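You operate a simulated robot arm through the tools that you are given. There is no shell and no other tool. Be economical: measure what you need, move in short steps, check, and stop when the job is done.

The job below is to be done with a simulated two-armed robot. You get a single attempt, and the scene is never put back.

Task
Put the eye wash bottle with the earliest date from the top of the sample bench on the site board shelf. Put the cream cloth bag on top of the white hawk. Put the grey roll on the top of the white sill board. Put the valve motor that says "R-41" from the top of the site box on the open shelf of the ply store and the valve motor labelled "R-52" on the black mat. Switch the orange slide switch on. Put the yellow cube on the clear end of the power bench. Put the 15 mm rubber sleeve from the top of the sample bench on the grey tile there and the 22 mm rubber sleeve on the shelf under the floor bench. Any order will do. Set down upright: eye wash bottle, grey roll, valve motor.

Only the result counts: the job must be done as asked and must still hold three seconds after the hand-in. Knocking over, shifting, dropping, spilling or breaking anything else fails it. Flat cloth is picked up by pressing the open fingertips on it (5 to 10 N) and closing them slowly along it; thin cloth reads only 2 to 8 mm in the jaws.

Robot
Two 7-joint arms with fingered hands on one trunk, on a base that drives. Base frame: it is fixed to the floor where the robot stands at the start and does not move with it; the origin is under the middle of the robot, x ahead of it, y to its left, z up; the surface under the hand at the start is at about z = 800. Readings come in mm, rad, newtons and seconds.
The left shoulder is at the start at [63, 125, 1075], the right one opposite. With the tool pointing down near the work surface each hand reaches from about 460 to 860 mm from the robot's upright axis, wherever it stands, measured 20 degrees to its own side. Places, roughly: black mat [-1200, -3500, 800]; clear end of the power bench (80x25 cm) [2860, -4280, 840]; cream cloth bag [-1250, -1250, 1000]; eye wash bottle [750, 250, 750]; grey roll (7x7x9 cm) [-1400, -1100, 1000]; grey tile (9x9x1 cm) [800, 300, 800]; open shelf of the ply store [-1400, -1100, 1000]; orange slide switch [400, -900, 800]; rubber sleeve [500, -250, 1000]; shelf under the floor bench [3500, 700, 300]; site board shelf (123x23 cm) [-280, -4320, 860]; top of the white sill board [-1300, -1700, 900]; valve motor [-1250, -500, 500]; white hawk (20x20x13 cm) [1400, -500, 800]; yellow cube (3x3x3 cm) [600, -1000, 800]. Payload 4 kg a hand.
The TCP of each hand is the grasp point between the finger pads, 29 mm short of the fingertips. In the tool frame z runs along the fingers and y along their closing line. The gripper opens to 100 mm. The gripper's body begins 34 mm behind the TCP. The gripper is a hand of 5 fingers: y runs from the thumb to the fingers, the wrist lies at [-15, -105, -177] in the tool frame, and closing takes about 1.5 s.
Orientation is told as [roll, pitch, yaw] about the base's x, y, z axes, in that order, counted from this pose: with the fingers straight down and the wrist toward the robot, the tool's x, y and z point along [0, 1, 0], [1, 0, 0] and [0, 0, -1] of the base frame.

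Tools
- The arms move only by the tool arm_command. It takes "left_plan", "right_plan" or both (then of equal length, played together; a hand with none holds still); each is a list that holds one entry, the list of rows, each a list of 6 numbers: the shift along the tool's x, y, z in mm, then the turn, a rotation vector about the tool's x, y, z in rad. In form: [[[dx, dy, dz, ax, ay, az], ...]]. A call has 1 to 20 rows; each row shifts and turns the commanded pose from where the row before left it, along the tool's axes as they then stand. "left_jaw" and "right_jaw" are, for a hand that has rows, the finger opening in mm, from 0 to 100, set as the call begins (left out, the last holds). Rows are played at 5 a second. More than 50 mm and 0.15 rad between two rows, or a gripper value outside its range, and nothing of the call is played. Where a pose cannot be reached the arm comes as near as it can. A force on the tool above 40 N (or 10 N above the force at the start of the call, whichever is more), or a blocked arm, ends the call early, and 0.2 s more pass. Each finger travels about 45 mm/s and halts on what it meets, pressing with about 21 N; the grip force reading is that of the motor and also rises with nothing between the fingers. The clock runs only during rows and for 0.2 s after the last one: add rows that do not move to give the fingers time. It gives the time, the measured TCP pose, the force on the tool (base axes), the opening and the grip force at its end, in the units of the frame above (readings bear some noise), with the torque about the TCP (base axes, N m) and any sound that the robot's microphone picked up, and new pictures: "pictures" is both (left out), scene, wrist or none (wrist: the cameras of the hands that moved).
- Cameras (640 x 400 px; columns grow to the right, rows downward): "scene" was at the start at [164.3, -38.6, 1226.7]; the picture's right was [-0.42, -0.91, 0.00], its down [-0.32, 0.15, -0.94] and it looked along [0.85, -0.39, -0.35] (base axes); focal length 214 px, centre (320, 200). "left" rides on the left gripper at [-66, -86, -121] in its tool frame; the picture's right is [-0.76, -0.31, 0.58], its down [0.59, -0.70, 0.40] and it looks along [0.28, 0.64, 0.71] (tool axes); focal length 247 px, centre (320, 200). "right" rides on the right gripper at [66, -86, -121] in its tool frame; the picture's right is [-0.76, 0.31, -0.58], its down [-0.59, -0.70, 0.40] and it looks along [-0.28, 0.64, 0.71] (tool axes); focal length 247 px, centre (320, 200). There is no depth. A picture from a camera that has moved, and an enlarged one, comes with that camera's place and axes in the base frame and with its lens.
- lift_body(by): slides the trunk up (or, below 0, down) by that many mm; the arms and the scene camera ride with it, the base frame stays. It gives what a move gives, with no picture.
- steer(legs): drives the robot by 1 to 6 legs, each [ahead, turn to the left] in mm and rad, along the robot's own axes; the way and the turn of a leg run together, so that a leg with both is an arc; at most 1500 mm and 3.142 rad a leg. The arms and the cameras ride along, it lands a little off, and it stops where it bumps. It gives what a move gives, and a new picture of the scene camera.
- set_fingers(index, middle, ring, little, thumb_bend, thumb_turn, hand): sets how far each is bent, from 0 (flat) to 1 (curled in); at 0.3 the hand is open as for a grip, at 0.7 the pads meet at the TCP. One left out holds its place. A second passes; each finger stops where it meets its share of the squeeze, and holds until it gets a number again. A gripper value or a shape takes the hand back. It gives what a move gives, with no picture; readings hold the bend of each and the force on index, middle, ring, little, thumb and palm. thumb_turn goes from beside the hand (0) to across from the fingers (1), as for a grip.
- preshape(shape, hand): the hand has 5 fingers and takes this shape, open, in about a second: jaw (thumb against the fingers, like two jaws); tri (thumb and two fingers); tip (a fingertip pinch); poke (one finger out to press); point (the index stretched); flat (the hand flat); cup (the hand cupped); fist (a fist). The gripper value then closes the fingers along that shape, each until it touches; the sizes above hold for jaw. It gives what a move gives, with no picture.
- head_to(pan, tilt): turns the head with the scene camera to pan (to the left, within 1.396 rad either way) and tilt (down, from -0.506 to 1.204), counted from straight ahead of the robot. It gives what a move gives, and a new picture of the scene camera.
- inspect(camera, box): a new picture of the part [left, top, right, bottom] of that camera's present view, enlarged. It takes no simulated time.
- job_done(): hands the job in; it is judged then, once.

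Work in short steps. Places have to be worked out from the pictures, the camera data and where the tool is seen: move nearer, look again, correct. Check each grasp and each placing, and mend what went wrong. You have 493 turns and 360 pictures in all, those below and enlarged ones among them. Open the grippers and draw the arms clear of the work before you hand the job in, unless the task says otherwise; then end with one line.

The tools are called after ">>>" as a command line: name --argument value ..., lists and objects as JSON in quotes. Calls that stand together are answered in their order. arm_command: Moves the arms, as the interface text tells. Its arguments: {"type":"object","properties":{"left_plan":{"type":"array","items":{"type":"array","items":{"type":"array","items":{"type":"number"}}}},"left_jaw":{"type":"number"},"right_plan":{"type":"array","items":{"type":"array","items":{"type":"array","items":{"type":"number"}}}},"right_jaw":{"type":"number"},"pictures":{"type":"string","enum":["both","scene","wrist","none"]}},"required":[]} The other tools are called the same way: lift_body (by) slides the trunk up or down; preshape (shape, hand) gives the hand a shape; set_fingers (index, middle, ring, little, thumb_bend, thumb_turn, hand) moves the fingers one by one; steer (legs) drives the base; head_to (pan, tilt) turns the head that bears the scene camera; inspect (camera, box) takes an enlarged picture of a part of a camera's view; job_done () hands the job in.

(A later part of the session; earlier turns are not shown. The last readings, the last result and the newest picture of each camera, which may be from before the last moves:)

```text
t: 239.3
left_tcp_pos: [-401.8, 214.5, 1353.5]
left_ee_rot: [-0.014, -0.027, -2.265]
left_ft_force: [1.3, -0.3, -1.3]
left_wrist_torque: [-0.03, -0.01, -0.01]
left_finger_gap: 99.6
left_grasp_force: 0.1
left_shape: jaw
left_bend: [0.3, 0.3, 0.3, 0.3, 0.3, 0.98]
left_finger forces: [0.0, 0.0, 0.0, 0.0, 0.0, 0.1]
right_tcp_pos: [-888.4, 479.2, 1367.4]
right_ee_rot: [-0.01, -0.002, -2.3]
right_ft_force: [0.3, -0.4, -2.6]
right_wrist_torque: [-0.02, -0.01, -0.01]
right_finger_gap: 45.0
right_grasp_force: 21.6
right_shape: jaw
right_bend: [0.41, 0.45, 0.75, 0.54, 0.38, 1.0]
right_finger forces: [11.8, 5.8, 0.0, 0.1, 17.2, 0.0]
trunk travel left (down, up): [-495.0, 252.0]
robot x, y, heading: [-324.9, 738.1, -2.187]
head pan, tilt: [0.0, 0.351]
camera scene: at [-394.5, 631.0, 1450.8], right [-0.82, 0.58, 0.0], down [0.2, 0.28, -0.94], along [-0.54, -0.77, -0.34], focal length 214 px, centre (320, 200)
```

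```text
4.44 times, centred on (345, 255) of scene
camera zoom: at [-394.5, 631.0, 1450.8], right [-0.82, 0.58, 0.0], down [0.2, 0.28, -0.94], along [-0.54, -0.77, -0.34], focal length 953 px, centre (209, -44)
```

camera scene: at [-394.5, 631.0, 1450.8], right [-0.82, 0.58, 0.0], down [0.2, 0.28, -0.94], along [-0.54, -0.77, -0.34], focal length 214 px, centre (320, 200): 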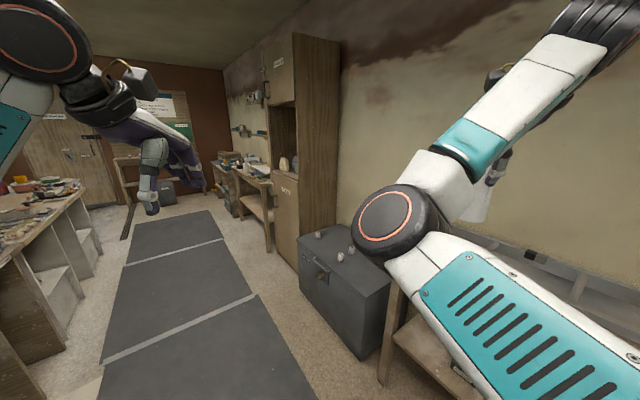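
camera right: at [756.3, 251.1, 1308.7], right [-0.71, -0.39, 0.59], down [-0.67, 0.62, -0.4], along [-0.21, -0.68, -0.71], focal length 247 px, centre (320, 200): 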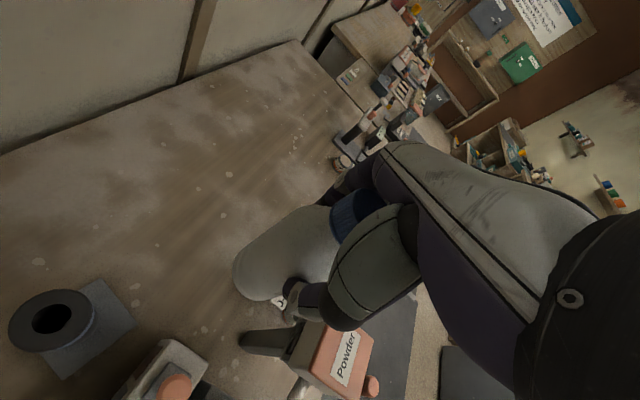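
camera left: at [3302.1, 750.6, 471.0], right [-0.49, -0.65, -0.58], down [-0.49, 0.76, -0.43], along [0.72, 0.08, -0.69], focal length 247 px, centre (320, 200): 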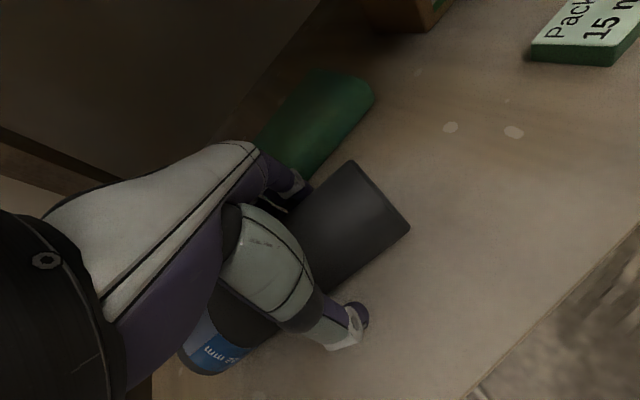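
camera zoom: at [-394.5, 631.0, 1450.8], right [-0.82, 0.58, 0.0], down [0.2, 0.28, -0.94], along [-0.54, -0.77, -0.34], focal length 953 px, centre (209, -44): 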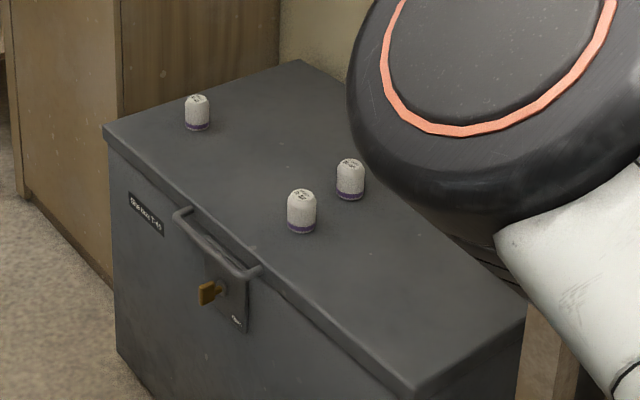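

Three small motors stand on the site box at about (-1321,-734), (-1278,-365), (-1403,-381); the ply store's open shelf is beyond. Drive closer.

>>> steer --legs '[[0, 0.6], [1000, 0], [0, -0.85]]'

```text
t: 248.5
left_tcp_pos: [-536.8, -755.1, 1353.5]
left_ee_rot: [-0.013, -0.026, -2.514]
left_ft_force: [-1.1, -0.5, -0.2]
left_wrist_torque: [-0.01, 0.02, 0.05]
left_finger_gap: 99.8
left_grasp_force: 0.0
left_shape: jaw
left_bend: [0.3, 0.3, 0.3, 0.3, 0.3, 0.98]
left_finger forces: [0.0, 0.0, 0.0, 0.0, 0.1, 0.0]
right_tcp_pos: [-943.2, -379.0, 1366.5]
right_ee_rot: [-0.011, -0.003, -2.55]
right_ft_force: [-0.5, 0.1, -2.6]
right_wrist_torque: [0.03, -0.03, 0.0]
right_finger_gap: 44.6
right_grasp_force: 20.7
right_shape: jaw
right_bend: [0.41, 0.45, 0.75, 0.54, 0.38, 1.0]
right_finger forces: [11.6, 5.9, 0.0, 0.0, 17.0, 0.0]
trunk travel left (down, up): [-495.0, 252.0]
robot x, y, heading: [-333.6, -271.0, -2.441]
head pan, tilt: [0.0, 0.351]
camera scene: at [-427.4, -352.5, 1450.8], right [-0.65, 0.76, 0.0], down [0.26, 0.22, -0.94], along [-0.72, -0.61, -0.34], focal length 214 px, centre (320, 200)
```

scene: 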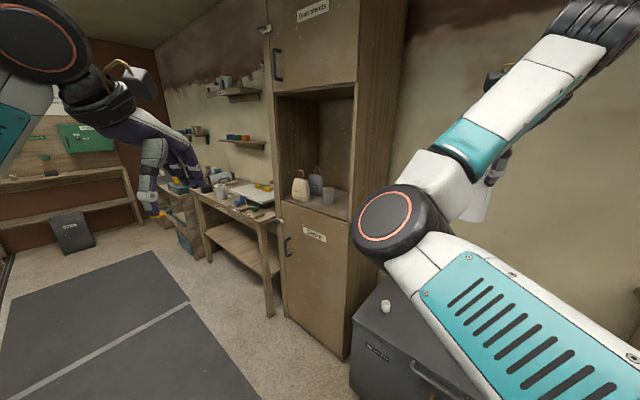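

>>> inspect --camera "scene" --box '[260, 70, 380, 220]'

>>> inspect --camera "scene" --box '[150, 130, 290, 270]'

```text
2.67 times, centred on (320, 145) of scene
camera zoom: at [-427.4, -352.5, 1450.8], right [-0.65, 0.76, 0.0], down [0.26, 0.22, -0.94], along [-0.72, -0.61, -0.34], focal length 572 px, centre (320, 347)
```

zoom: 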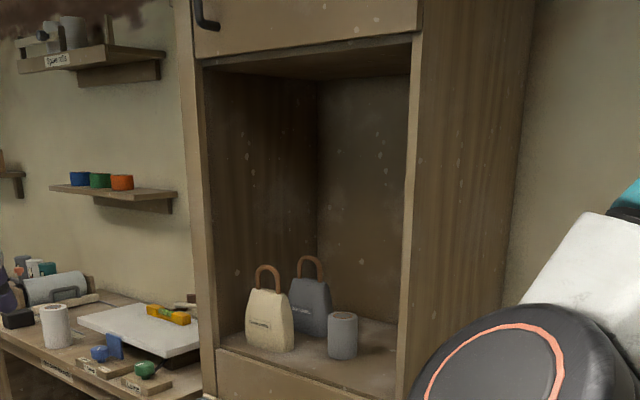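

```text
2.86 times, centred on (220, 200) of scene
camera zoom: at [-427.4, -352.5, 1450.8], right [-0.65, 0.76, 0.0], down [0.26, 0.22, -0.94], along [-0.72, -0.61, -0.34], focal length 613 px, centre (606, 200)
```

zoom: 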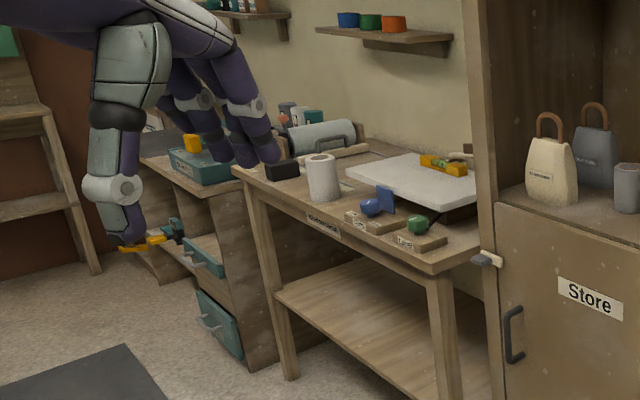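

Cream bag ≈ (-1303,-1246), grey roll ≈ (-1375,-1088) on the ply store shelf (z≈1000, front x≈-1230). I drive to face the shelf for the left arm.

>>> steer --legs '[[0, 0.283], [705, 0], [0, -0.98]]'

>>> head_to --pan 0.35 --tilt 0.5

```text
t: 254.5
left_tcp_pos: [-938.1, -1333.7, 1352.3]
left_ee_rot: [-0.013, -0.028, -2.547]
left_ft_force: [0.0, 0.8, 0.0]
left_wrist_torque: [0.0, 0.0, 0.01]
left_finger_gap: 100.0
left_grasp_force: 0.0
left_shape: jaw
left_bend: [0.3, 0.3, 0.3, 0.3, 0.3, 0.98]
left_finger forces: [0.0, 0.0, 0.1, 0.0, 0.0, 0.1]
right_tcp_pos: [-1331.1, -961.6, 1362.0]
right_ee_rot: [-0.026, 0.02, -2.543]
right_ft_force: [-0.7, 0.1, -2.3]
right_wrist_torque: [0.0, 0.01, -0.01]
right_finger_gap: 44.7
right_grasp_force: 20.6
right_shape: jaw
right_bend: [0.41, 0.46, 0.75, 0.54, 0.38, 1.0]
right_finger forces: [12.2, 6.2, 0.1, 0.1, 17.6, 0.0]
trunk travel left (down, up): [-495.0, 252.0]
robot x, y, heading: [-719.0, -855.7, -2.463]
head pan, tilt: [0.0, 0.351]
stopped in leg 3: the robot was blocked; the commanded pose is now the measured one
camera scene: at [-816.8, -936.2, 1450.8], right [-0.62, 0.78, 0.0], down [0.27, 0.22, -0.94], along [-0.73, -0.59, -0.35], focal length 214 px, centre (320, 200)
```

scene: 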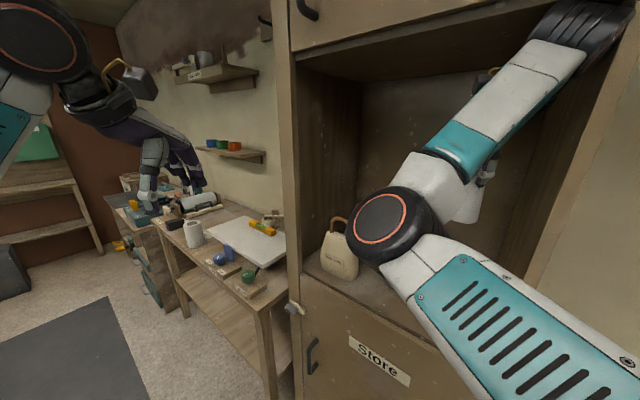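

```text
t: 255.3
left_tcp_pos: [-938.1, -1336.0, 1351.6]
left_ee_rot: [-0.016, -0.027, -2.547]
left_ft_force: [-0.5, -0.1, -0.1]
left_wrist_torque: [-0.03, -0.01, 0.01]
left_finger_gap: 99.9
left_grasp_force: 0.0
left_shape: jaw
left_bend: [0.3, 0.3, 0.3, 0.3, 0.3, 0.98]
left_finger forces: [0.0, 0.0, 0.1, 0.0, 0.1, 0.0]
right_tcp_pos: [-1330.6, -960.8, 1363.0]
right_ee_rot: [-0.024, 0.019, -2.545]
right_ft_force: [-0.2, 0.8, -2.0]
right_wrist_torque: [0.02, 0.03, 0.02]
right_finger_gap: 44.4
right_grasp_force: 21.6
right_shape: jaw
right_bend: [0.41, 0.46, 0.75, 0.54, 0.38, 1.0]
right_finger forces: [12.2, 6.2, 0.0, 0.1, 17.6, 0.0]
trunk travel left (down, up): [-495.0, 252.0]
robot x, y, heading: [-718.9, -853.8, -2.467]
head pan, tilt: [0.351, 0.499]
camera scene: at [-791.6, -957.4, 1436.6], right [-0.85, 0.52, 0.0], down [0.25, 0.41, -0.88], along [-0.46, -0.75, -0.48], focal length 214 px, centre (320, 200)
```

scene: 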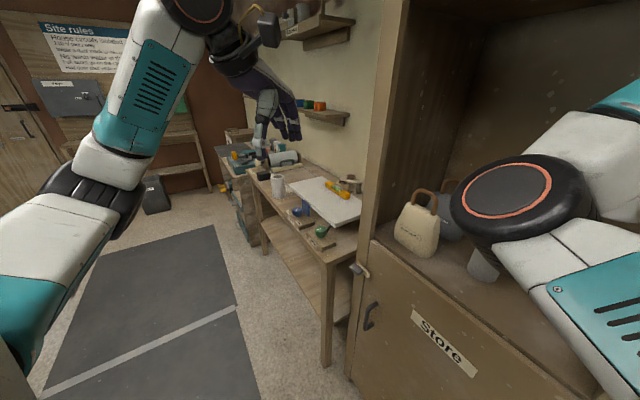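

The right wrist bumped the cabinet jamb while the bottle hand swung into the opening. Swing back out the same way and reposition farther from the cabinet.

>>> steer --legs '[[0, 0.62], [-150, 0], [0, 0.755], [168, 0]]'

>>> arm_command --right_plan '[[[30, -20, 0, 0, 0, 0], [30, -20, 0, 0, 0, 0], [30, -20, 0, 0, 0, 0], [30, -10, 0, 0, 0, 0], [0, 0, 0, 0, 0, 0]]]' --pictures "wrist"

```text
t: 261.6
left_tcp_pos: [-171.5, -1152.3, 1355.8]
left_ee_rot: [-0.013, -0.034, -1.156]
left_ft_force: [-0.6, 1.1, 0.2]
left_wrist_torque: [-0.04, -0.04, 0.03]
left_finger_gap: 100.0
left_grasp_force: 0.0
left_shape: jaw
left_bend: [0.3, 0.3, 0.3, 0.3, 0.3, 0.98]
left_finger forces: [0.1, 0.1, 0.0, 0.0, 0.1, 0.1]
right_tcp_pos: [-612.0, -1468.1, 1366.1]
right_ee_rot: [-0.022, 0.011, -1.16]
right_ft_force: [-0.4, 0.5, -1.6]
right_wrist_torque: [-0.06, -0.03, 0.02]
right_finger_gap: 44.2
right_grasp_force: 20.8
right_shape: jaw
right_bend: [0.41, 0.46, 0.75, 0.54, 0.38, 1.0]
right_finger forces: [11.6, 6.0, 0.1, 0.0, 17.1, 0.1]
trunk travel left (down, up): [-495.0, 252.0]
robot x, y, heading: [-596.9, -852.7, -1.071]
head pan, tilt: [0.351, 0.499]
camera scene: at [-514.9, -939.1, 1437.6], right [-0.66, -0.75, 0.0], down [-0.36, 0.31, -0.88], along [0.66, -0.58, -0.48], focal length 214 px, centre (320, 200)
```

scene: 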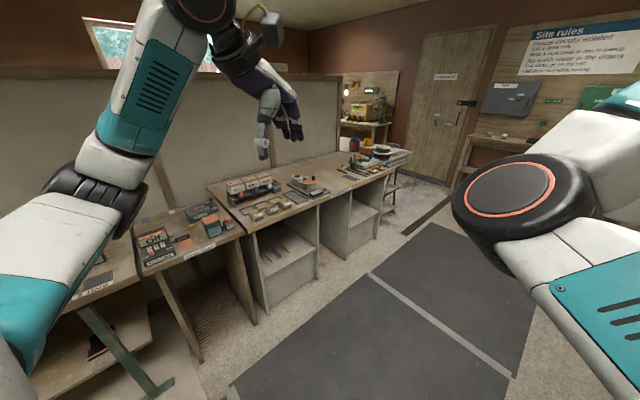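

```text
t: 262.8
left_tcp_pos: [-170.7, -1154.1, 1353.4]
left_ee_rot: [-0.011, -0.031, -1.157]
left_ft_force: [0.6, -0.1, 1.1]
left_wrist_torque: [0.01, -0.02, -0.02]
left_finger_gap: 99.8
left_grasp_force: 0.2
left_shape: jaw
left_bend: [0.3, 0.3, 0.3, 0.3, 0.3, 0.98]
left_finger forces: [0.0, 0.1, 0.0, 0.0, 0.0, 0.1]
right_tcp_pos: [-547.1, -1467.3, 1366.5]
right_ee_rot: [-0.021, 0.014, -1.162]
right_ft_force: [-0.5, -0.5, -1.5]
right_wrist_torque: [0.0, -0.01, -0.04]
right_finger_gap: 44.3
right_grasp_force: 20.6
right_shape: jaw
right_bend: [0.41, 0.46, 0.75, 0.54, 0.38, 1.0]
right_finger forces: [11.9, 6.1, 0.1, 0.1, 17.1, 0.0]
right hand out of reach, approached as far as the arm can: row 1, 2, 3, 4
trunk travel left (down, up): [-495.0, 252.0]
robot x, y, heading: [-595.3, -852.5, -1.075]
head pan, tilt: [0.351, 0.499]
camera right: at [-519.0, -1362.3, 1487.8], right [-0.56, -0.59, 0.59], down [-0.83, 0.41, -0.38], along [-0.02, -0.7, -0.72], focal length 247 px, centre (320, 200)
```

right: 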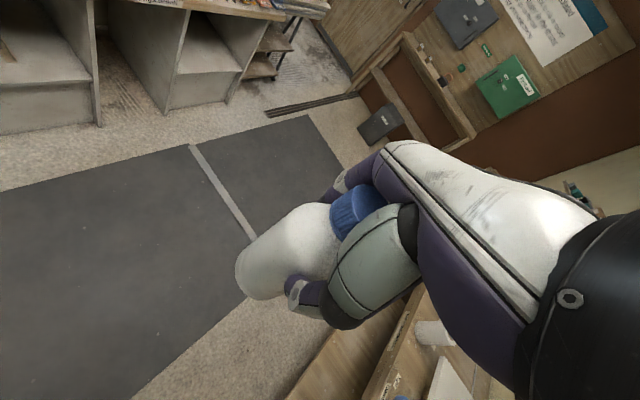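

Bottle still fine. I'll first fetch motor R-52 with the left hand, then deliver both in the south. Back up and face the site box.

>>> steer --legs '[[-350, 0], [0, -2.05]]'

>>> head_to --pan 0.1 --tilt 0.75

```text
t: 264.9
left_tcp_pos: [-290.5, -936.4, 1354.4]
left_ee_rot: [-0.013, -0.032, -1.163]
left_ft_force: [-1.2, 0.4, 0.1]
left_wrist_torque: [-0.04, -0.03, -0.03]
left_finger_gap: 99.9
left_grasp_force: 0.0
left_shape: jaw
left_bend: [0.3, 0.3, 0.3, 0.3, 0.3, 0.98]
left_finger forces: [0.0, 0.0, 0.0, 0.1, 0.0, 0.0]
right_tcp_pos: [-668.1, -1249.5, 1368.1]
right_ee_rot: [-0.021, 0.016, -1.164]
right_ft_force: [0.3, 0.7, -3.5]
right_wrist_torque: [-0.02, -0.02, -0.02]
right_finger_gap: 44.4
right_grasp_force: 20.9
right_shape: jaw
right_bend: [0.41, 0.46, 0.75, 0.54, 0.38, 1.0]
right_finger forces: [11.8, 6.1, 0.0, 0.1, 17.3, 0.0]
trunk travel left (down, up): [-495.0, 252.0]
robot x, y, heading: [-714.5, -634.9, -1.089]
head pan, tilt: [0.351, 0.499]
stopped in leg 1: the robot was blocked; the commanded pose is now the measured one
camera scene: at [-631.8, -724.1, 1437.4], right [-0.67, -0.74, 0.0], down [-0.35, 0.32, -0.88], along [0.65, -0.59, -0.48], focal length 214 px, centre (320, 200)
```

scene: 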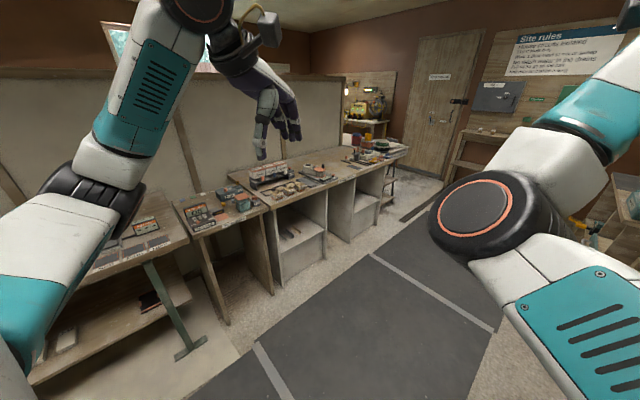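

```text
t: 265.7
left_tcp_pos: [-289.7, -940.8, 1353.7]
left_ee_rot: [-0.012, -0.029, -1.163]
left_ft_force: [-0.2, 0.4, 0.4]
left_wrist_torque: [-0.02, -0.01, 0.03]
left_finger_gap: 100.0
left_grasp_force: 0.0
left_shape: jaw
left_bend: [0.3, 0.3, 0.3, 0.3, 0.3, 0.98]
left_finger forces: [0.0, 0.1, 0.1, 0.0, 0.0, 0.1]
right_tcp_pos: [-667.6, -1252.2, 1366.8]
right_ee_rot: [-0.021, 0.017, -1.163]
right_ft_force: [0.8, 1.1, -2.4]
right_wrist_torque: [0.0, 0.01, -0.03]
right_finger_gap: 44.5
right_grasp_force: 20.4
right_shape: jaw
right_bend: [0.41, 0.46, 0.75, 0.54, 0.38, 1.0]
right_finger forces: [11.9, 6.1, 0.1, 0.0, 17.2, 0.0]
trunk travel left (down, up): [-495.0, 252.0]
robot x, y, heading: [-719.7, -636.8, -1.085]
head pan, tilt: [0.099, 0.75]
camera scene: at [-652.4, -734.9, 1415.2], right [-0.83, -0.55, 0.0], down [-0.38, 0.57, -0.73], along [0.4, -0.61, -0.68], focal length 214 px, centre (320, 200)
```

scene: 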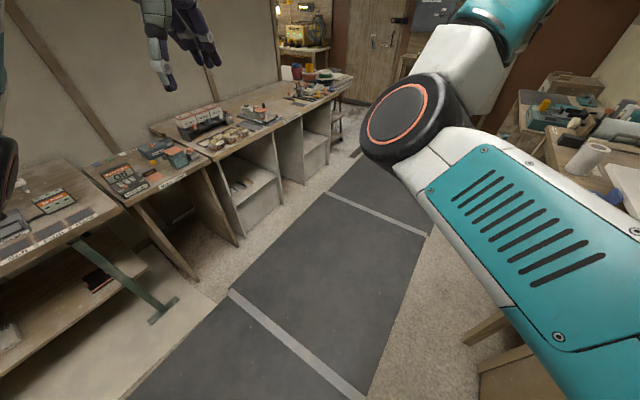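

I mis-signed the reverse direction and came near the site box. Drive out to about (-350,-500) and turn to face the site box from there.

>>> steer --legs '[[80, 0], [0, 1.5], [400, 0], [0, 2.72]]'

```text
t: 267.9
left_tcp_pos: [-200.9, -927.4, 1354.0]
left_ee_rot: [-0.016, -0.03, -0.976]
left_ft_force: [0.2, 1.3, -0.1]
left_wrist_torque: [-0.02, -0.02, -0.02]
left_finger_gap: 99.7
left_grasp_force: 0.0
left_shape: jaw
left_bend: [0.3, 0.3, 0.3, 0.3, 0.3, 0.98]
left_finger forces: [0.0, 0.0, 0.0, 0.0, 0.0, 0.0]
right_tcp_pos: [-512.7, -1308.9, 1365.8]
right_ee_rot: [-0.021, 0.016, -0.98]
right_ft_force: [0.1, -0.1, -3.6]
right_wrist_torque: [-0.03, 0.02, -0.01]
right_finger_gap: 44.4
right_grasp_force: 21.0
right_shape: jaw
right_bend: [0.41, 0.45, 0.74, 0.54, 0.38, 1.0]
right_finger forces: [12.6, 6.9, 0.0, 0.0, 18.5, 0.1]
trunk travel left (down, up): [-495.0, 252.0]
robot x, y, heading: [-674.5, -705.7, -0.926]
head pan, tilt: [0.099, 0.75]
stopped in leg 2: the robot was blocked; the commanded pose is now the measured one
camera scene: at [-597.3, -795.7, 1415.1], right [-0.74, -0.67, 0.0], down [-0.46, 0.5, -0.73], along [0.49, -0.54, -0.68], focal length 214 px, centre (320, 200)
```

scene: 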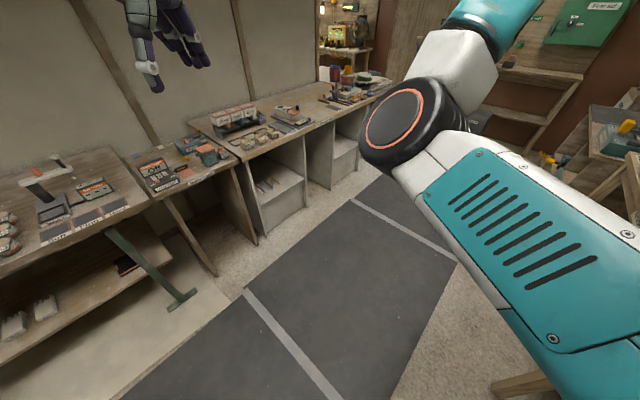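

The right elbow catches the cabinet when turning here. Go forward 300 mm first, then turn.

>>> steer --legs '[[300, 0], [0, 1.3], [300, 0.9], [0, 1.9]]'

```text
t: 280.4
left_tcp_pos: [-753.1, -1000.8, 1353.4]
left_ee_rot: [-0.013, -0.03, 3.124]
left_ft_force: [0.9, 0.0, -0.7]
left_wrist_torque: [0.02, -0.02, 0.01]
left_finger_gap: 99.8
left_grasp_force: 0.1
left_shape: jaw
left_bend: [0.3, 0.3, 0.3, 0.3, 0.3, 0.98]
left_finger forces: [0.0, 0.0, 0.0, 0.0, 0.0, 0.0]
right_tcp_pos: [-888.3, -525.7, 1365.5]
right_ee_rot: [-0.021, 0.014, 3.121]
right_ft_force: [0.9, 1.0, -2.7]
right_wrist_torque: [0.01, 0.02, 0.02]
right_finger_gap: 43.5
right_grasp_force: 21.1
right_shape: jaw
right_bend: [0.41, 0.46, 0.74, 0.54, 0.38, 1.0]
right_finger forces: [11.2, 6.0, 0.0, 0.0, 16.2, 0.0]
trunk travel left (down, up): [-495.0, 252.0]
robot x, y, heading: [-302.3, -734.3, -3.108]
head pan, tilt: [0.099, 0.75]
camera scene: at [-415.9, -745.6, 1415.1], right [-0.13, 0.99, 0.0], down [0.68, 0.09, -0.73], along [-0.72, -0.09, -0.68], focal length 214 px, centre (320, 200)
```

scene: 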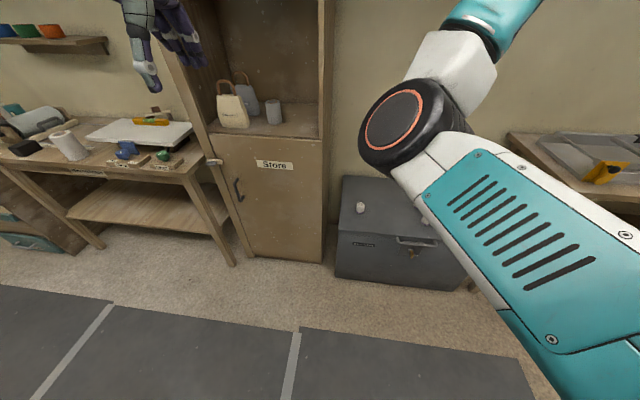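

Two-view intersections give: site box top z≈550, motors ≈ (-1245,-622), (-1228,-308), (-1346,-324). Drive to about (-620,-300) facing the box.

>>> steer --legs '[[0, -0.97], [530, 0], [0, 0.92]]'

>>> arm_command --right_plan '[[[0, 0, 45, 0, 0, 0], [0, 0, 45, 0, 0, 0], [0, 0, 45, 0, 0, 0], [0, 0, 45, 0, 0, 0], [0, 0, 0, 0, 0, 0]]]' --pictures "scene"

```text
t: 288.4
left_tcp_pos: [-1076.6, -548.4, 1354.3]
left_ee_rot: [-0.014, -0.029, 3.078]
left_ft_force: [0.5, -0.7, 0.3]
left_wrist_torque: [0.02, 0.03, 0.0]
left_finger_gap: 99.9
left_grasp_force: 0.2
left_shape: jaw
left_bend: [0.3, 0.3, 0.3, 0.3, 0.3, 0.98]
left_finger forces: [0.1, 0.1, 0.1, 0.1, 0.0, 0.1]
right_tcp_pos: [-1188.1, -69.1, 1366.3]
right_ee_rot: [-0.02, 0.013, 3.074]
right_ft_force: [-0.2, -0.2, -3.4]
right_wrist_torque: [-0.01, -0.04, 0.0]
right_finger_gap: 43.4
right_grasp_force: 20.8
right_shape: jaw
right_bend: [0.41, 0.46, 0.74, 0.54, 0.38, 1.0]
right_finger forces: [11.2, 6.0, 0.0, 0.1, 16.0, 0.0]
trunk travel left (down, up): [-495.0, 252.0]
robot x, y, heading: [-610.5, -298.6, 3.131]
head pan, tilt: [0.099, 0.75]
camera scene: at [-726.5, -309.4, 1415.1], right [-0.09, 1.0, 0.0], down [0.68, 0.06, -0.73], along [-0.73, -0.06, -0.68], focal length 214 px, centre (320, 200)
```

scene: 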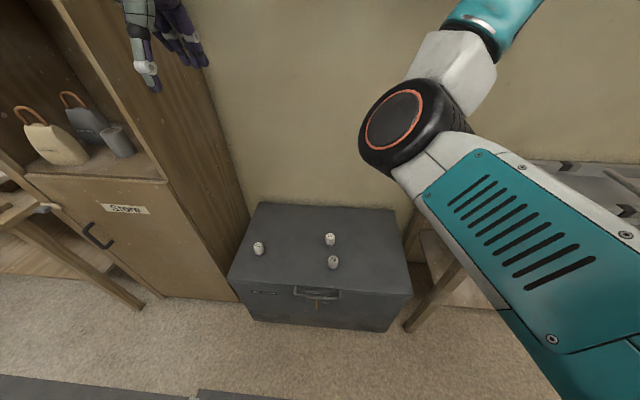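

```text
t: 289.6
left_tcp_pos: [-1075.3, -549.6, 1355.0]
left_ee_rot: [-0.014, -0.031, 3.077]
left_ft_force: [0.0, -0.9, -0.1]
left_wrist_torque: [0.03, 0.01, -0.02]
left_finger_gap: 99.9
left_grasp_force: 0.0
left_shape: jaw
left_bend: [0.3, 0.3, 0.3, 0.3, 0.3, 0.98]
left_finger forces: [0.0, 0.0, 0.1, 0.0, 0.1, 0.0]
right_tcp_pos: [-1187.0, -64.5, 1185.4]
right_ee_rot: [-0.021, 0.012, 3.074]
right_ft_force: [1.1, -0.4, -2.6]
right_wrist_torque: [-0.01, -0.01, 0.01]
right_finger_gap: 43.6
right_grasp_force: 21.0
right_shape: jaw
right_bend: [0.41, 0.46, 0.74, 0.54, 0.37, 1.0]
right_finger forces: [11.1, 6.0, 0.0, 0.0, 16.1, 0.0]
trunk travel left (down, up): [-495.0, 252.0]
robot x, y, heading: [-614.3, -302.1, 3.13]
head pan, tilt: [0.099, 0.75]
camera scene: at [-726.5, -309.4, 1415.2], right [-0.09, 1.0, 0.0], down [0.68, 0.06, -0.73], along [-0.73, -0.06, -0.68], focal length 214 px, centre (320, 200)
```

scene: 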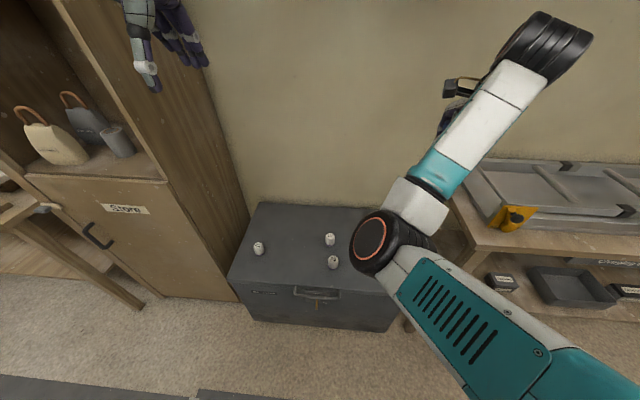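

Motors are visible. Zoom to read their labels.

>>> inspect --camera "scene" --box '[240, 225, 350, 275]'

>>> inspect --camera "scene" --box '[318, 228, 350, 274]'

```text
5.82 times, centred on (295, 250) of scene
camera zoom: at [-726.5, -309.4, 1415.2], right [-0.09, 1.0, 0.0], down [0.68, 0.06, -0.73], along [-0.73, -0.06, -0.68], focal length 1248 px, centre (466, -91)
```

zoom: 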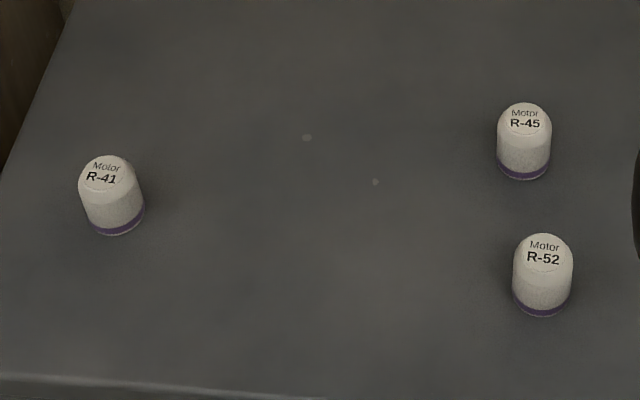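

```text
8.70 times, centred on (334, 251) of scene
camera zoom: at [-726.5, -309.4, 1415.2], right [-0.09, 1.0, 0.0], down [0.68, 0.06, -0.73], along [-0.73, -0.06, -0.68], focal length 1865 px, centre (198, -244)
```

zoom: 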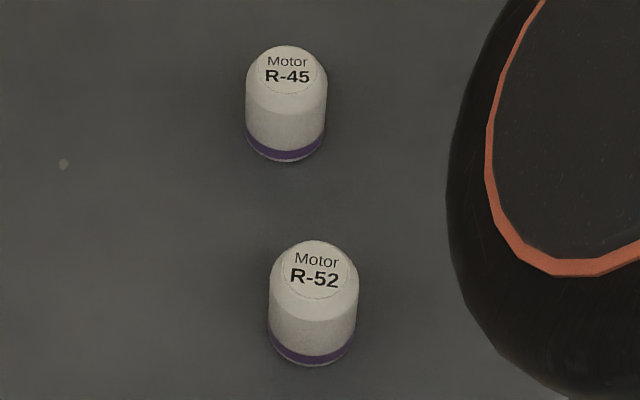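

R-52 is the near right one at about (-1221,-292), R-41 at (-1256,-635). Lower the trunk 400 mm and move the left hand over R-52.

>>> lift_body --by -400

>>> arm_command --left_plan '[[[-40, 20, 20, 0, 0, 0], [-40, 20, 20, 0, 0, 0], [-40, 20, 20, 0, 0, 0], [-40, 20, 20, 0, 0, 0], [-40, 20, 20, 0, 0, 0], [-40, 15, 20, 0, 0, 0], [-15, 15, 40, 0, 0, 0], [0, 0, 45, 0, 0, 0], [0, 0, 0, 0, 0, 0]]]' --left_jaw 80 --pictures "both"

```text
t: 293.5
left_tcp_pos: [-1075.3, -549.3, 955.1]
left_ee_rot: [-0.013, -0.029, 3.079]
left_ft_force: [0.5, 0.9, -0.1]
left_wrist_torque: [-0.02, 0.01, -0.01]
left_finger_gap: 99.9
left_grasp_force: 0.1
left_shape: jaw
left_bend: [0.3, 0.3, 0.3, 0.3, 0.3, 0.98]
left_finger forces: [0.0, 0.0, 0.0, 0.0, 0.1, 0.0]
right_tcp_pos: [-1209.6, -65.1, 700.9]
right_ee_rot: [-0.03, 0.177, 3.073]
right_ft_force: [-0.1, 0.5, -2.7]
right_wrist_torque: [-0.04, 0.01, 0.0]
right_finger_gap: 43.3
right_grasp_force: 20.5
right_shape: jaw
right_bend: [0.41, 0.46, 0.74, 0.54, 0.37, 1.0]
right_finger forces: [11.3, 6.1, 0.1, 0.0, 15.9, 0.0]
trunk travel left (down, up): [-95.0, 652.0]
robot x, y, heading: [-611.1, -300.0, 3.126]
head pan, tilt: [0.099, 0.75]
```

```text
t: 295.5
left_tcp_pos: [-1194.6, -281.3, 758.0]
left_ee_rot: [-0.015, -0.028, 3.077]
left_ft_force: [-0.2, 0.2, -0.3]
left_wrist_torque: [-0.07, 0.02, 0.03]
left_finger_gap: 80.1
left_grasp_force: 0.1
left_shape: jaw
left_bend: [0.37, 0.33, 0.25, 0.37, 0.3, 0.99]
left_finger forces: [0.0, 0.0, 0.1, 0.0, 0.0, 0.1]
right_tcp_pos: [-1207.9, -64.6, 700.2]
right_ee_rot: [-0.03, 0.177, 3.074]
right_ft_force: [0.0, -1.0, -3.1]
right_wrist_torque: [0.06, 0.03, -0.04]
right_finger_gap: 43.6
right_grasp_force: 21.3
right_shape: jaw
right_bend: [0.41, 0.46, 0.74, 0.54, 0.37, 1.0]
right_finger forces: [11.5, 6.2, 0.1, 0.1, 16.0, 0.0]
trunk travel left (down, up): [-95.0, 652.0]
robot x, y, heading: [-609.5, -304.0, 3.128]
head pan, tilt: [0.099, 0.75]
camera scene: at [-840.0, -307.5, 1003.1], right [-0.09, 1.0, 0.0], down [0.68, 0.06, -0.73], along [-0.73, -0.06, -0.68], focal length 214 px, centre (320, 200)
camera left: at [-1101.8, -223.6, 876.9], right [0.34, 0.74, -0.58], down [0.65, -0.63, -0.43], along [-0.68, -0.23, -0.7], focal length 247 px, centre (320, 200)
```

scene: 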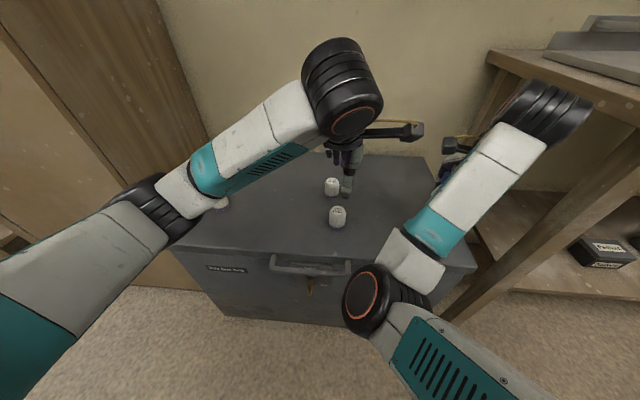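
left: 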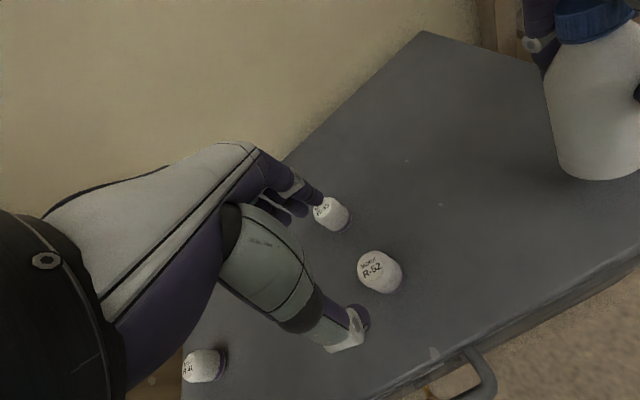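

R-52 ≈ (-1222,-294). The right hand sagged a bit with the trunk; raise it 60 mm while the left hand aligns and descends to z≈640.

>>> arm_command --left_plan '[[[8, 13, 10, 0, 0, 0], [7, 13, 20, 0, 0, 0], [0, 0, 40, 0, 0, 0], [0, 0, 30, 0, 0, 0], [0, 0, 0, 0, 0, 0]]]' --right_plan '[[[0, 0, -20, 0, 0, 0], [0, 0, -20, 0, 0, 0], [0, 0, -20, 0, 0, 0], [0, 0, -20, 0, 0, 0], [0, 0, 0, 0, 0, 0]]]' --pictures "wrist"

```text
t: 296.7
left_tcp_pos: [-1225.6, -294.9, 658.1]
left_ee_rot: [-0.013, -0.029, 3.078]
left_ft_force: [-0.1, -0.1, 0.1]
left_wrist_torque: [0.0, 0.01, -0.01]
left_finger_gap: 80.3
left_grasp_force: 0.0
left_shape: jaw
left_bend: [0.37, 0.33, 0.25, 0.37, 0.3, 0.99]
left_finger forces: [0.0, 0.0, 0.0, 0.0, 0.0, 0.1]
right_tcp_pos: [-1244.9, -54.5, 764.4]
right_ee_rot: [-0.031, 0.177, 3.074]
right_ft_force: [0.6, -0.7, -2.2]
right_wrist_torque: [0.01, 0.04, 0.01]
right_finger_gap: 43.6
right_grasp_force: 21.0
right_shape: jaw
right_bend: [0.41, 0.46, 0.74, 0.54, 0.37, 1.0]
right_finger forces: [11.4, 6.1, 0.1, 0.0, 15.9, 0.0]
right hand out of reach, approached as far as the arm can: row 1, 2, 3, 4
trunk travel left (down, up): [-95.0, 652.0]
robot x, y, heading: [-609.2, -302.9, 3.128]
head pan, tilt: [0.099, 0.75]
camera right: at [-1187.1, -127.7, 896.2], right [-0.36, 0.76, 0.54], down [0.8, 0.55, -0.25], along [-0.49, 0.34, -0.81], focal length 247 px, centre (320, 200)
camera left: at [-1131.9, -235.8, 777.1], right [0.34, 0.74, -0.58], down [0.65, -0.63, -0.43], along [-0.68, -0.23, -0.7], focal length 247 px, centre (320, 200)
```

right: 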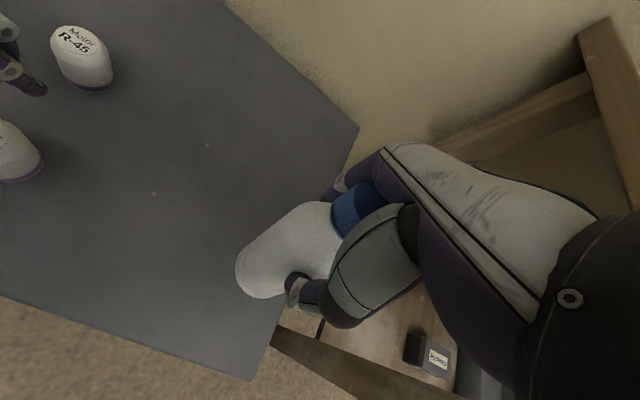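
left: 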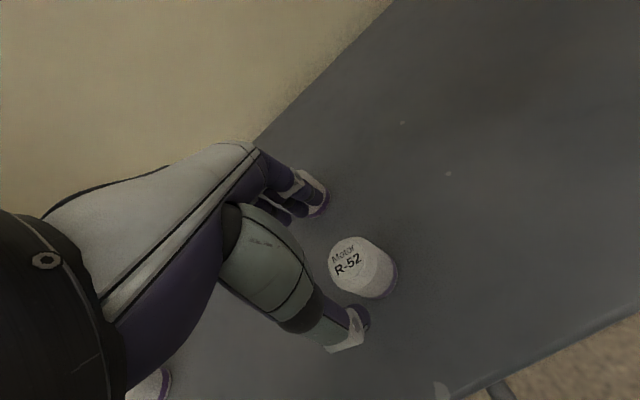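

Aligned. Descend to z≈600 and close.

>>> arm_command --left_plan '[[[0, 0, 25, 0, 0, 0], [0, 0, 20, 0, 0, 0], [0, 0, 13, 0, 0, 0], [0, 0, 0, 0, 0, 0]]]' --pictures "none"

>>> arm_command --left_plan '[[[0, 0, 0, 0, 0, 0], [0, 0, 0, 0, 0, 0], [0, 0, 0, 0, 0, 0], [0, 0, 0, 0, 0, 0], [0, 0, 0, 0, 0, 0], [0, 0, 0, 0, 0, 0], [0, 0, 0, 0, 0, 0]]]' --left_jaw 15 --pictures "wrist"

```text
t: 297.7
left_tcp_pos: [-1226.6, -294.2, 597.9]
left_ee_rot: [-0.014, -0.03, 3.077]
left_ft_force: [-0.3, -0.8, -0.9]
left_wrist_torque: [0.02, -0.01, -0.01]
left_finger_gap: 80.2
left_grasp_force: 0.1
left_shape: jaw
left_bend: [0.37, 0.33, 0.25, 0.37, 0.3, 0.99]
left_finger forces: [0.0, 0.1, 0.0, 0.0, 0.0, 0.1]
right_tcp_pos: [-1245.0, -55.6, 763.5]
right_ee_rot: [-0.031, 0.177, 3.075]
right_ft_force: [0.4, 1.0, -2.7]
right_wrist_torque: [-0.02, 0.02, 0.0]
right_finger_gap: 43.6
right_grasp_force: 20.6
right_shape: jaw
right_bend: [0.41, 0.46, 0.74, 0.54, 0.37, 1.0]
right_finger forces: [11.3, 6.0, 0.1, 0.0, 16.1, 0.1]
trunk travel left (down, up): [-95.0, 652.0]
robot x, y, heading: [-612.5, -303.8, 3.127]
head pan, tilt: [0.099, 0.75]
```

```text
t: 299.3
left_tcp_pos: [-1226.6, -293.2, 599.4]
left_ee_rot: [-0.011, -0.031, 3.08]
left_ft_force: [-1.1, 0.1, -0.8]
left_wrist_torque: [-0.01, -0.01, -0.02]
left_finger_gap: 36.1
left_grasp_force: 21.5
left_shape: jaw
left_bend: [0.46, 0.49, 0.74, 0.54, 0.42, 1.0]
left_finger forces: [11.0, 6.5, 0.1, 0.0, 17.3, 0.0]
right_tcp_pos: [-1244.9, -55.3, 763.9]
right_ee_rot: [-0.031, 0.176, 3.072]
right_ft_force: [-0.1, -0.9, -2.7]
right_wrist_torque: [0.03, 0.05, 0.03]
right_finger_gap: 43.2
right_grasp_force: 21.3
right_shape: jaw
right_bend: [0.41, 0.46, 0.74, 0.54, 0.37, 1.0]
right_finger forces: [11.4, 6.2, 0.0, 0.1, 16.0, 0.1]
trunk travel left (down, up): [-95.0, 652.0]
robot x, y, heading: [-608.5, -302.6, 3.127]
head pan, tilt: [0.099, 0.75]
camera left: at [-1134.0, -235.0, 718.5], right [0.34, 0.74, -0.58], down [0.65, -0.63, -0.43], along [-0.68, -0.23, -0.7], focal length 247 px, centre (320, 200)
```

left: 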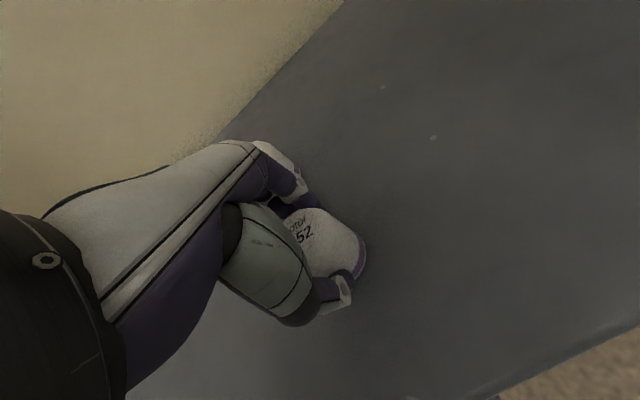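

Gripped at 36 mm. Lift 160 mm, check, then raise the trunk.

>>> arm_command --left_plan '[[[0, 0, -15, 0, 0, 0], [0, 0, -30, 0, 0, 0], [0, 0, -40, 0, 0, 0], [0, 0, -40, 0, 0, 0], [0, 0, -40, 0, 0, 0], [0, 0, 0, 0, 0, 0]]]' --pictures "wrist"

>>> lift_body --by 400

```text
t: 300.7
left_tcp_pos: [-1223.7, -295.5, 764.4]
left_ee_rot: [-0.013, -0.029, 3.078]
left_ft_force: [0.2, 0.0, -0.7]
left_wrist_torque: [0.0, 0.0, -0.02]
left_finger_gap: 36.4
left_grasp_force: 20.8
left_shape: jaw
left_bend: [0.46, 0.49, 0.74, 0.54, 0.42, 1.0]
left_finger forces: [10.8, 6.6, 0.0, 0.0, 17.3, 0.0]
right_tcp_pos: [-1245.3, -55.3, 763.3]
right_ee_rot: [-0.032, 0.176, 3.072]
right_ft_force: [-0.8, -0.3, -2.4]
right_wrist_torque: [0.04, 0.0, 0.01]
right_finger_gap: 43.5
right_grasp_force: 20.9
right_shape: jaw
right_bend: [0.41, 0.46, 0.74, 0.54, 0.37, 1.0]
right_finger forces: [11.4, 6.1, 0.0, 0.1, 16.0, 0.0]
trunk travel left (down, up): [-95.0, 652.0]
robot x, y, heading: [-615.1, -302.6, 3.129]
head pan, tilt: [0.099, 0.75]
camera left: at [-1130.0, -237.1, 883.8], right [0.34, 0.75, -0.57], down [0.65, -0.63, -0.43], along [-0.68, -0.23, -0.7], focal length 247 px, centre (320, 200)
```

left: 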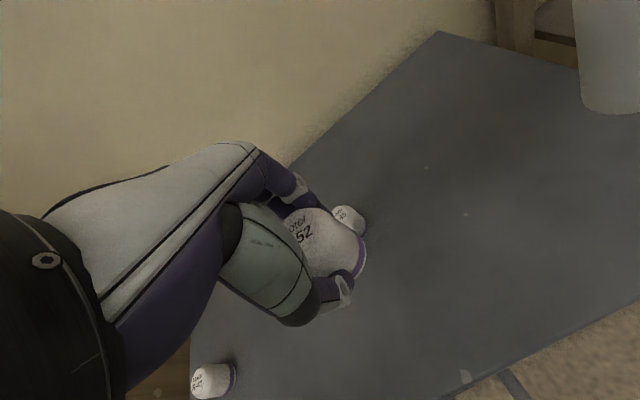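

```text
t: 304.5
left_tcp_pos: [-1222.6, -297.2, 1163.8]
left_ee_rot: [-0.015, -0.027, 3.078]
left_ft_force: [0.2, 0.5, -1.0]
left_wrist_torque: [0.01, 0.01, -0.03]
left_finger_gap: 36.4
left_grasp_force: 21.0
left_shape: jaw
left_bend: [0.46, 0.49, 0.74, 0.54, 0.42, 1.0]
left_finger forces: [10.9, 6.7, 0.0, 0.1, 17.3, 0.1]
right_tcp_pos: [-1245.3, -54.4, 1163.9]
right_ee_rot: [-0.03, 0.178, 3.075]
right_ft_force: [0.1, -0.5, -2.3]
right_wrist_torque: [0.0, -0.01, -0.02]
right_finger_gap: 43.2
right_grasp_force: 20.9
right_shape: jaw
right_bend: [0.41, 0.46, 0.74, 0.54, 0.37, 1.0]
right_finger forces: [11.4, 6.1, 0.0, 0.0, 15.9, 0.0]
trunk travel left (down, up): [-495.0, 252.0]
robot x, y, heading: [-612.8, -302.4, 3.124]
head pan, tilt: [0.099, 0.75]
```

Both items held. Straighten the right hand's pitch and tuck both hands in.

>>> arm_command --left_plan '[[[20, -35, -10, 0, 0, 0], [20, -35, -10, 0, 0, 0], [20, -35, -10, 0, 0, 0], [20, -20, -10, 0, 0, 0], [0, 0, 0, 0, 0, 0]]]' --right_plan '[[[0, -35, -10, -0.09, 0, 0], [0, -35, -10, -0.087, 0, 0], [10, -35, -10, 0, 0, 0], [10, -20, -10, 0, 0, 0], [0, 0, 0, 0, 0, 0]]]' --pictures "none"

>>> steer --legs '[[-250, 0], [0, 1.4]]'

>>> head_to --pan -0.3 --tilt 0.3

```text
t: 305.7
left_tcp_pos: [-1100.6, -385.7, 1198.8]
left_ee_rot: [-0.012, -0.029, 3.08]
left_ft_force: [0.5, -0.4, 0.3]
left_wrist_torque: [-0.03, 0.0, 0.01]
left_finger_gap: 36.1
left_grasp_force: 20.9
left_shape: jaw
left_bend: [0.46, 0.49, 0.74, 0.54, 0.42, 1.0]
left_finger forces: [10.8, 6.7, 0.0, 0.1, 17.1, 0.1]
right_tcp_pos: [-1144.8, -77.1, 1202.3]
right_ee_rot: [-0.031, 0.0, 3.079]
right_ft_force: [0.6, -0.2, -2.6]
right_wrist_torque: [0.04, -0.03, -0.01]
right_finger_gap: 43.2
right_grasp_force: 21.0
right_shape: jaw
right_bend: [0.41, 0.46, 0.74, 0.54, 0.37, 1.0]
right_finger forces: [11.3, 6.1, 0.0, 0.0, 16.3, 0.0]
right hand out of reach, approached as far as the arm can: row 4
trunk travel left (down, up): [-495.0, 252.0]
robot x, y, heading: [-613.0, -300.9, 3.128]
head pan, tilt: [0.099, 0.75]
```

```text
t: 311.1
left_tcp_pos: [-358.4, -803.4, 1198.8]
left_ee_rot: [-0.013, -0.029, -1.799]
left_ft_force: [1.4, 0.1, -0.3]
left_wrist_torque: [0.0, 0.01, -0.01]
left_finger_gap: 36.1
left_grasp_force: 21.0
left_shape: jaw
left_bend: [0.46, 0.49, 0.74, 0.54, 0.42, 1.0]
left_finger forces: [10.9, 6.5, 0.0, 0.1, 16.8, 0.1]
right_tcp_pos: [-671.4, -794.6, 1202.2]
right_ee_rot: [-0.03, -0.002, -1.798]
right_ft_force: [0.3, -0.9, -1.7]
right_wrist_torque: [0.02, 0.0, 0.0]
right_finger_gap: 43.6
right_grasp_force: 21.2
right_shape: jaw
right_bend: [0.41, 0.46, 0.74, 0.54, 0.37, 1.0]
right_finger forces: [11.0, 6.3, 0.0, 0.1, 16.3, 0.0]
trunk travel left (down, up): [-495.0, 252.0]
robot x, y, heading: [-363.4, -310.5, -1.751]
head pan, tilt: [0.099, 0.75]
camera scene: at [-370.3, -423.2, 1415.1], right [-1.0, 0.08, 0.0], down [0.05, 0.68, -0.73], along [-0.06, -0.73, -0.68], focal length 214 px, centre (320, 200)
```

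scene: 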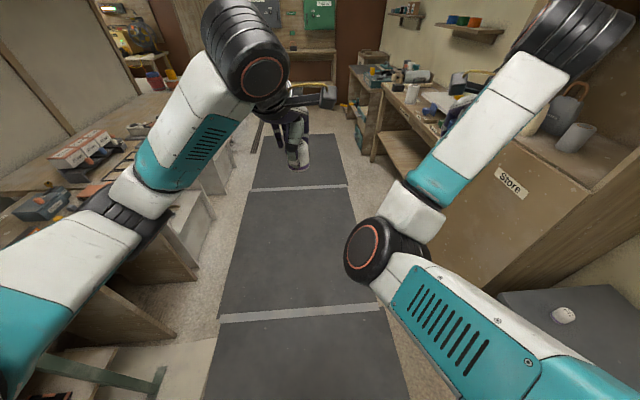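

```text
t: 312.0
left_tcp_pos: [-359.3, -803.2, 1198.2]
left_ee_rot: [-0.015, -0.03, -1.799]
left_ft_force: [0.9, -0.3, -0.9]
left_wrist_torque: [-0.01, 0.02, 0.0]
left_finger_gap: 36.2
left_grasp_force: 20.7
left_shape: jaw
left_bend: [0.46, 0.49, 0.74, 0.54, 0.42, 1.0]
left_finger forces: [10.9, 6.5, 0.0, 0.0, 16.9, 0.0]
right_tcp_pos: [-672.2, -797.3, 1202.7]
right_ee_rot: [-0.031, 0.0, -1.798]
right_ft_force: [-0.5, 0.3, -2.4]
right_wrist_torque: [0.0, 0.0, 0.0]
right_finger_gap: 43.3
right_grasp_force: 21.1
right_shape: jaw
right_bend: [0.41, 0.46, 0.74, 0.54, 0.37, 1.0]
right_finger forces: [11.1, 6.4, 0.0, 0.0, 16.2, 0.0]
trunk travel left (down, up): [-495.0, 252.0]
robot x, y, heading: [-358.9, -307.5, -1.745]
head pan, tilt: [-0.3, 0.3]
camera scene: at [-406.8, -423.5, 1455.4], right [-0.89, 0.46, 0.0], down [0.14, 0.26, -0.95], along [-0.44, -0.85, -0.3], focal length 214 px, centre (320, 200)
```

scene: 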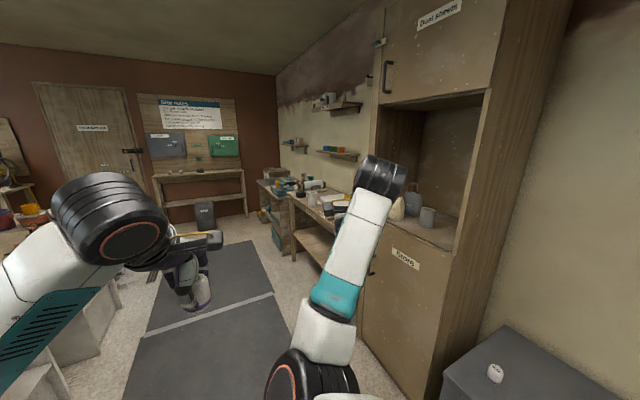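

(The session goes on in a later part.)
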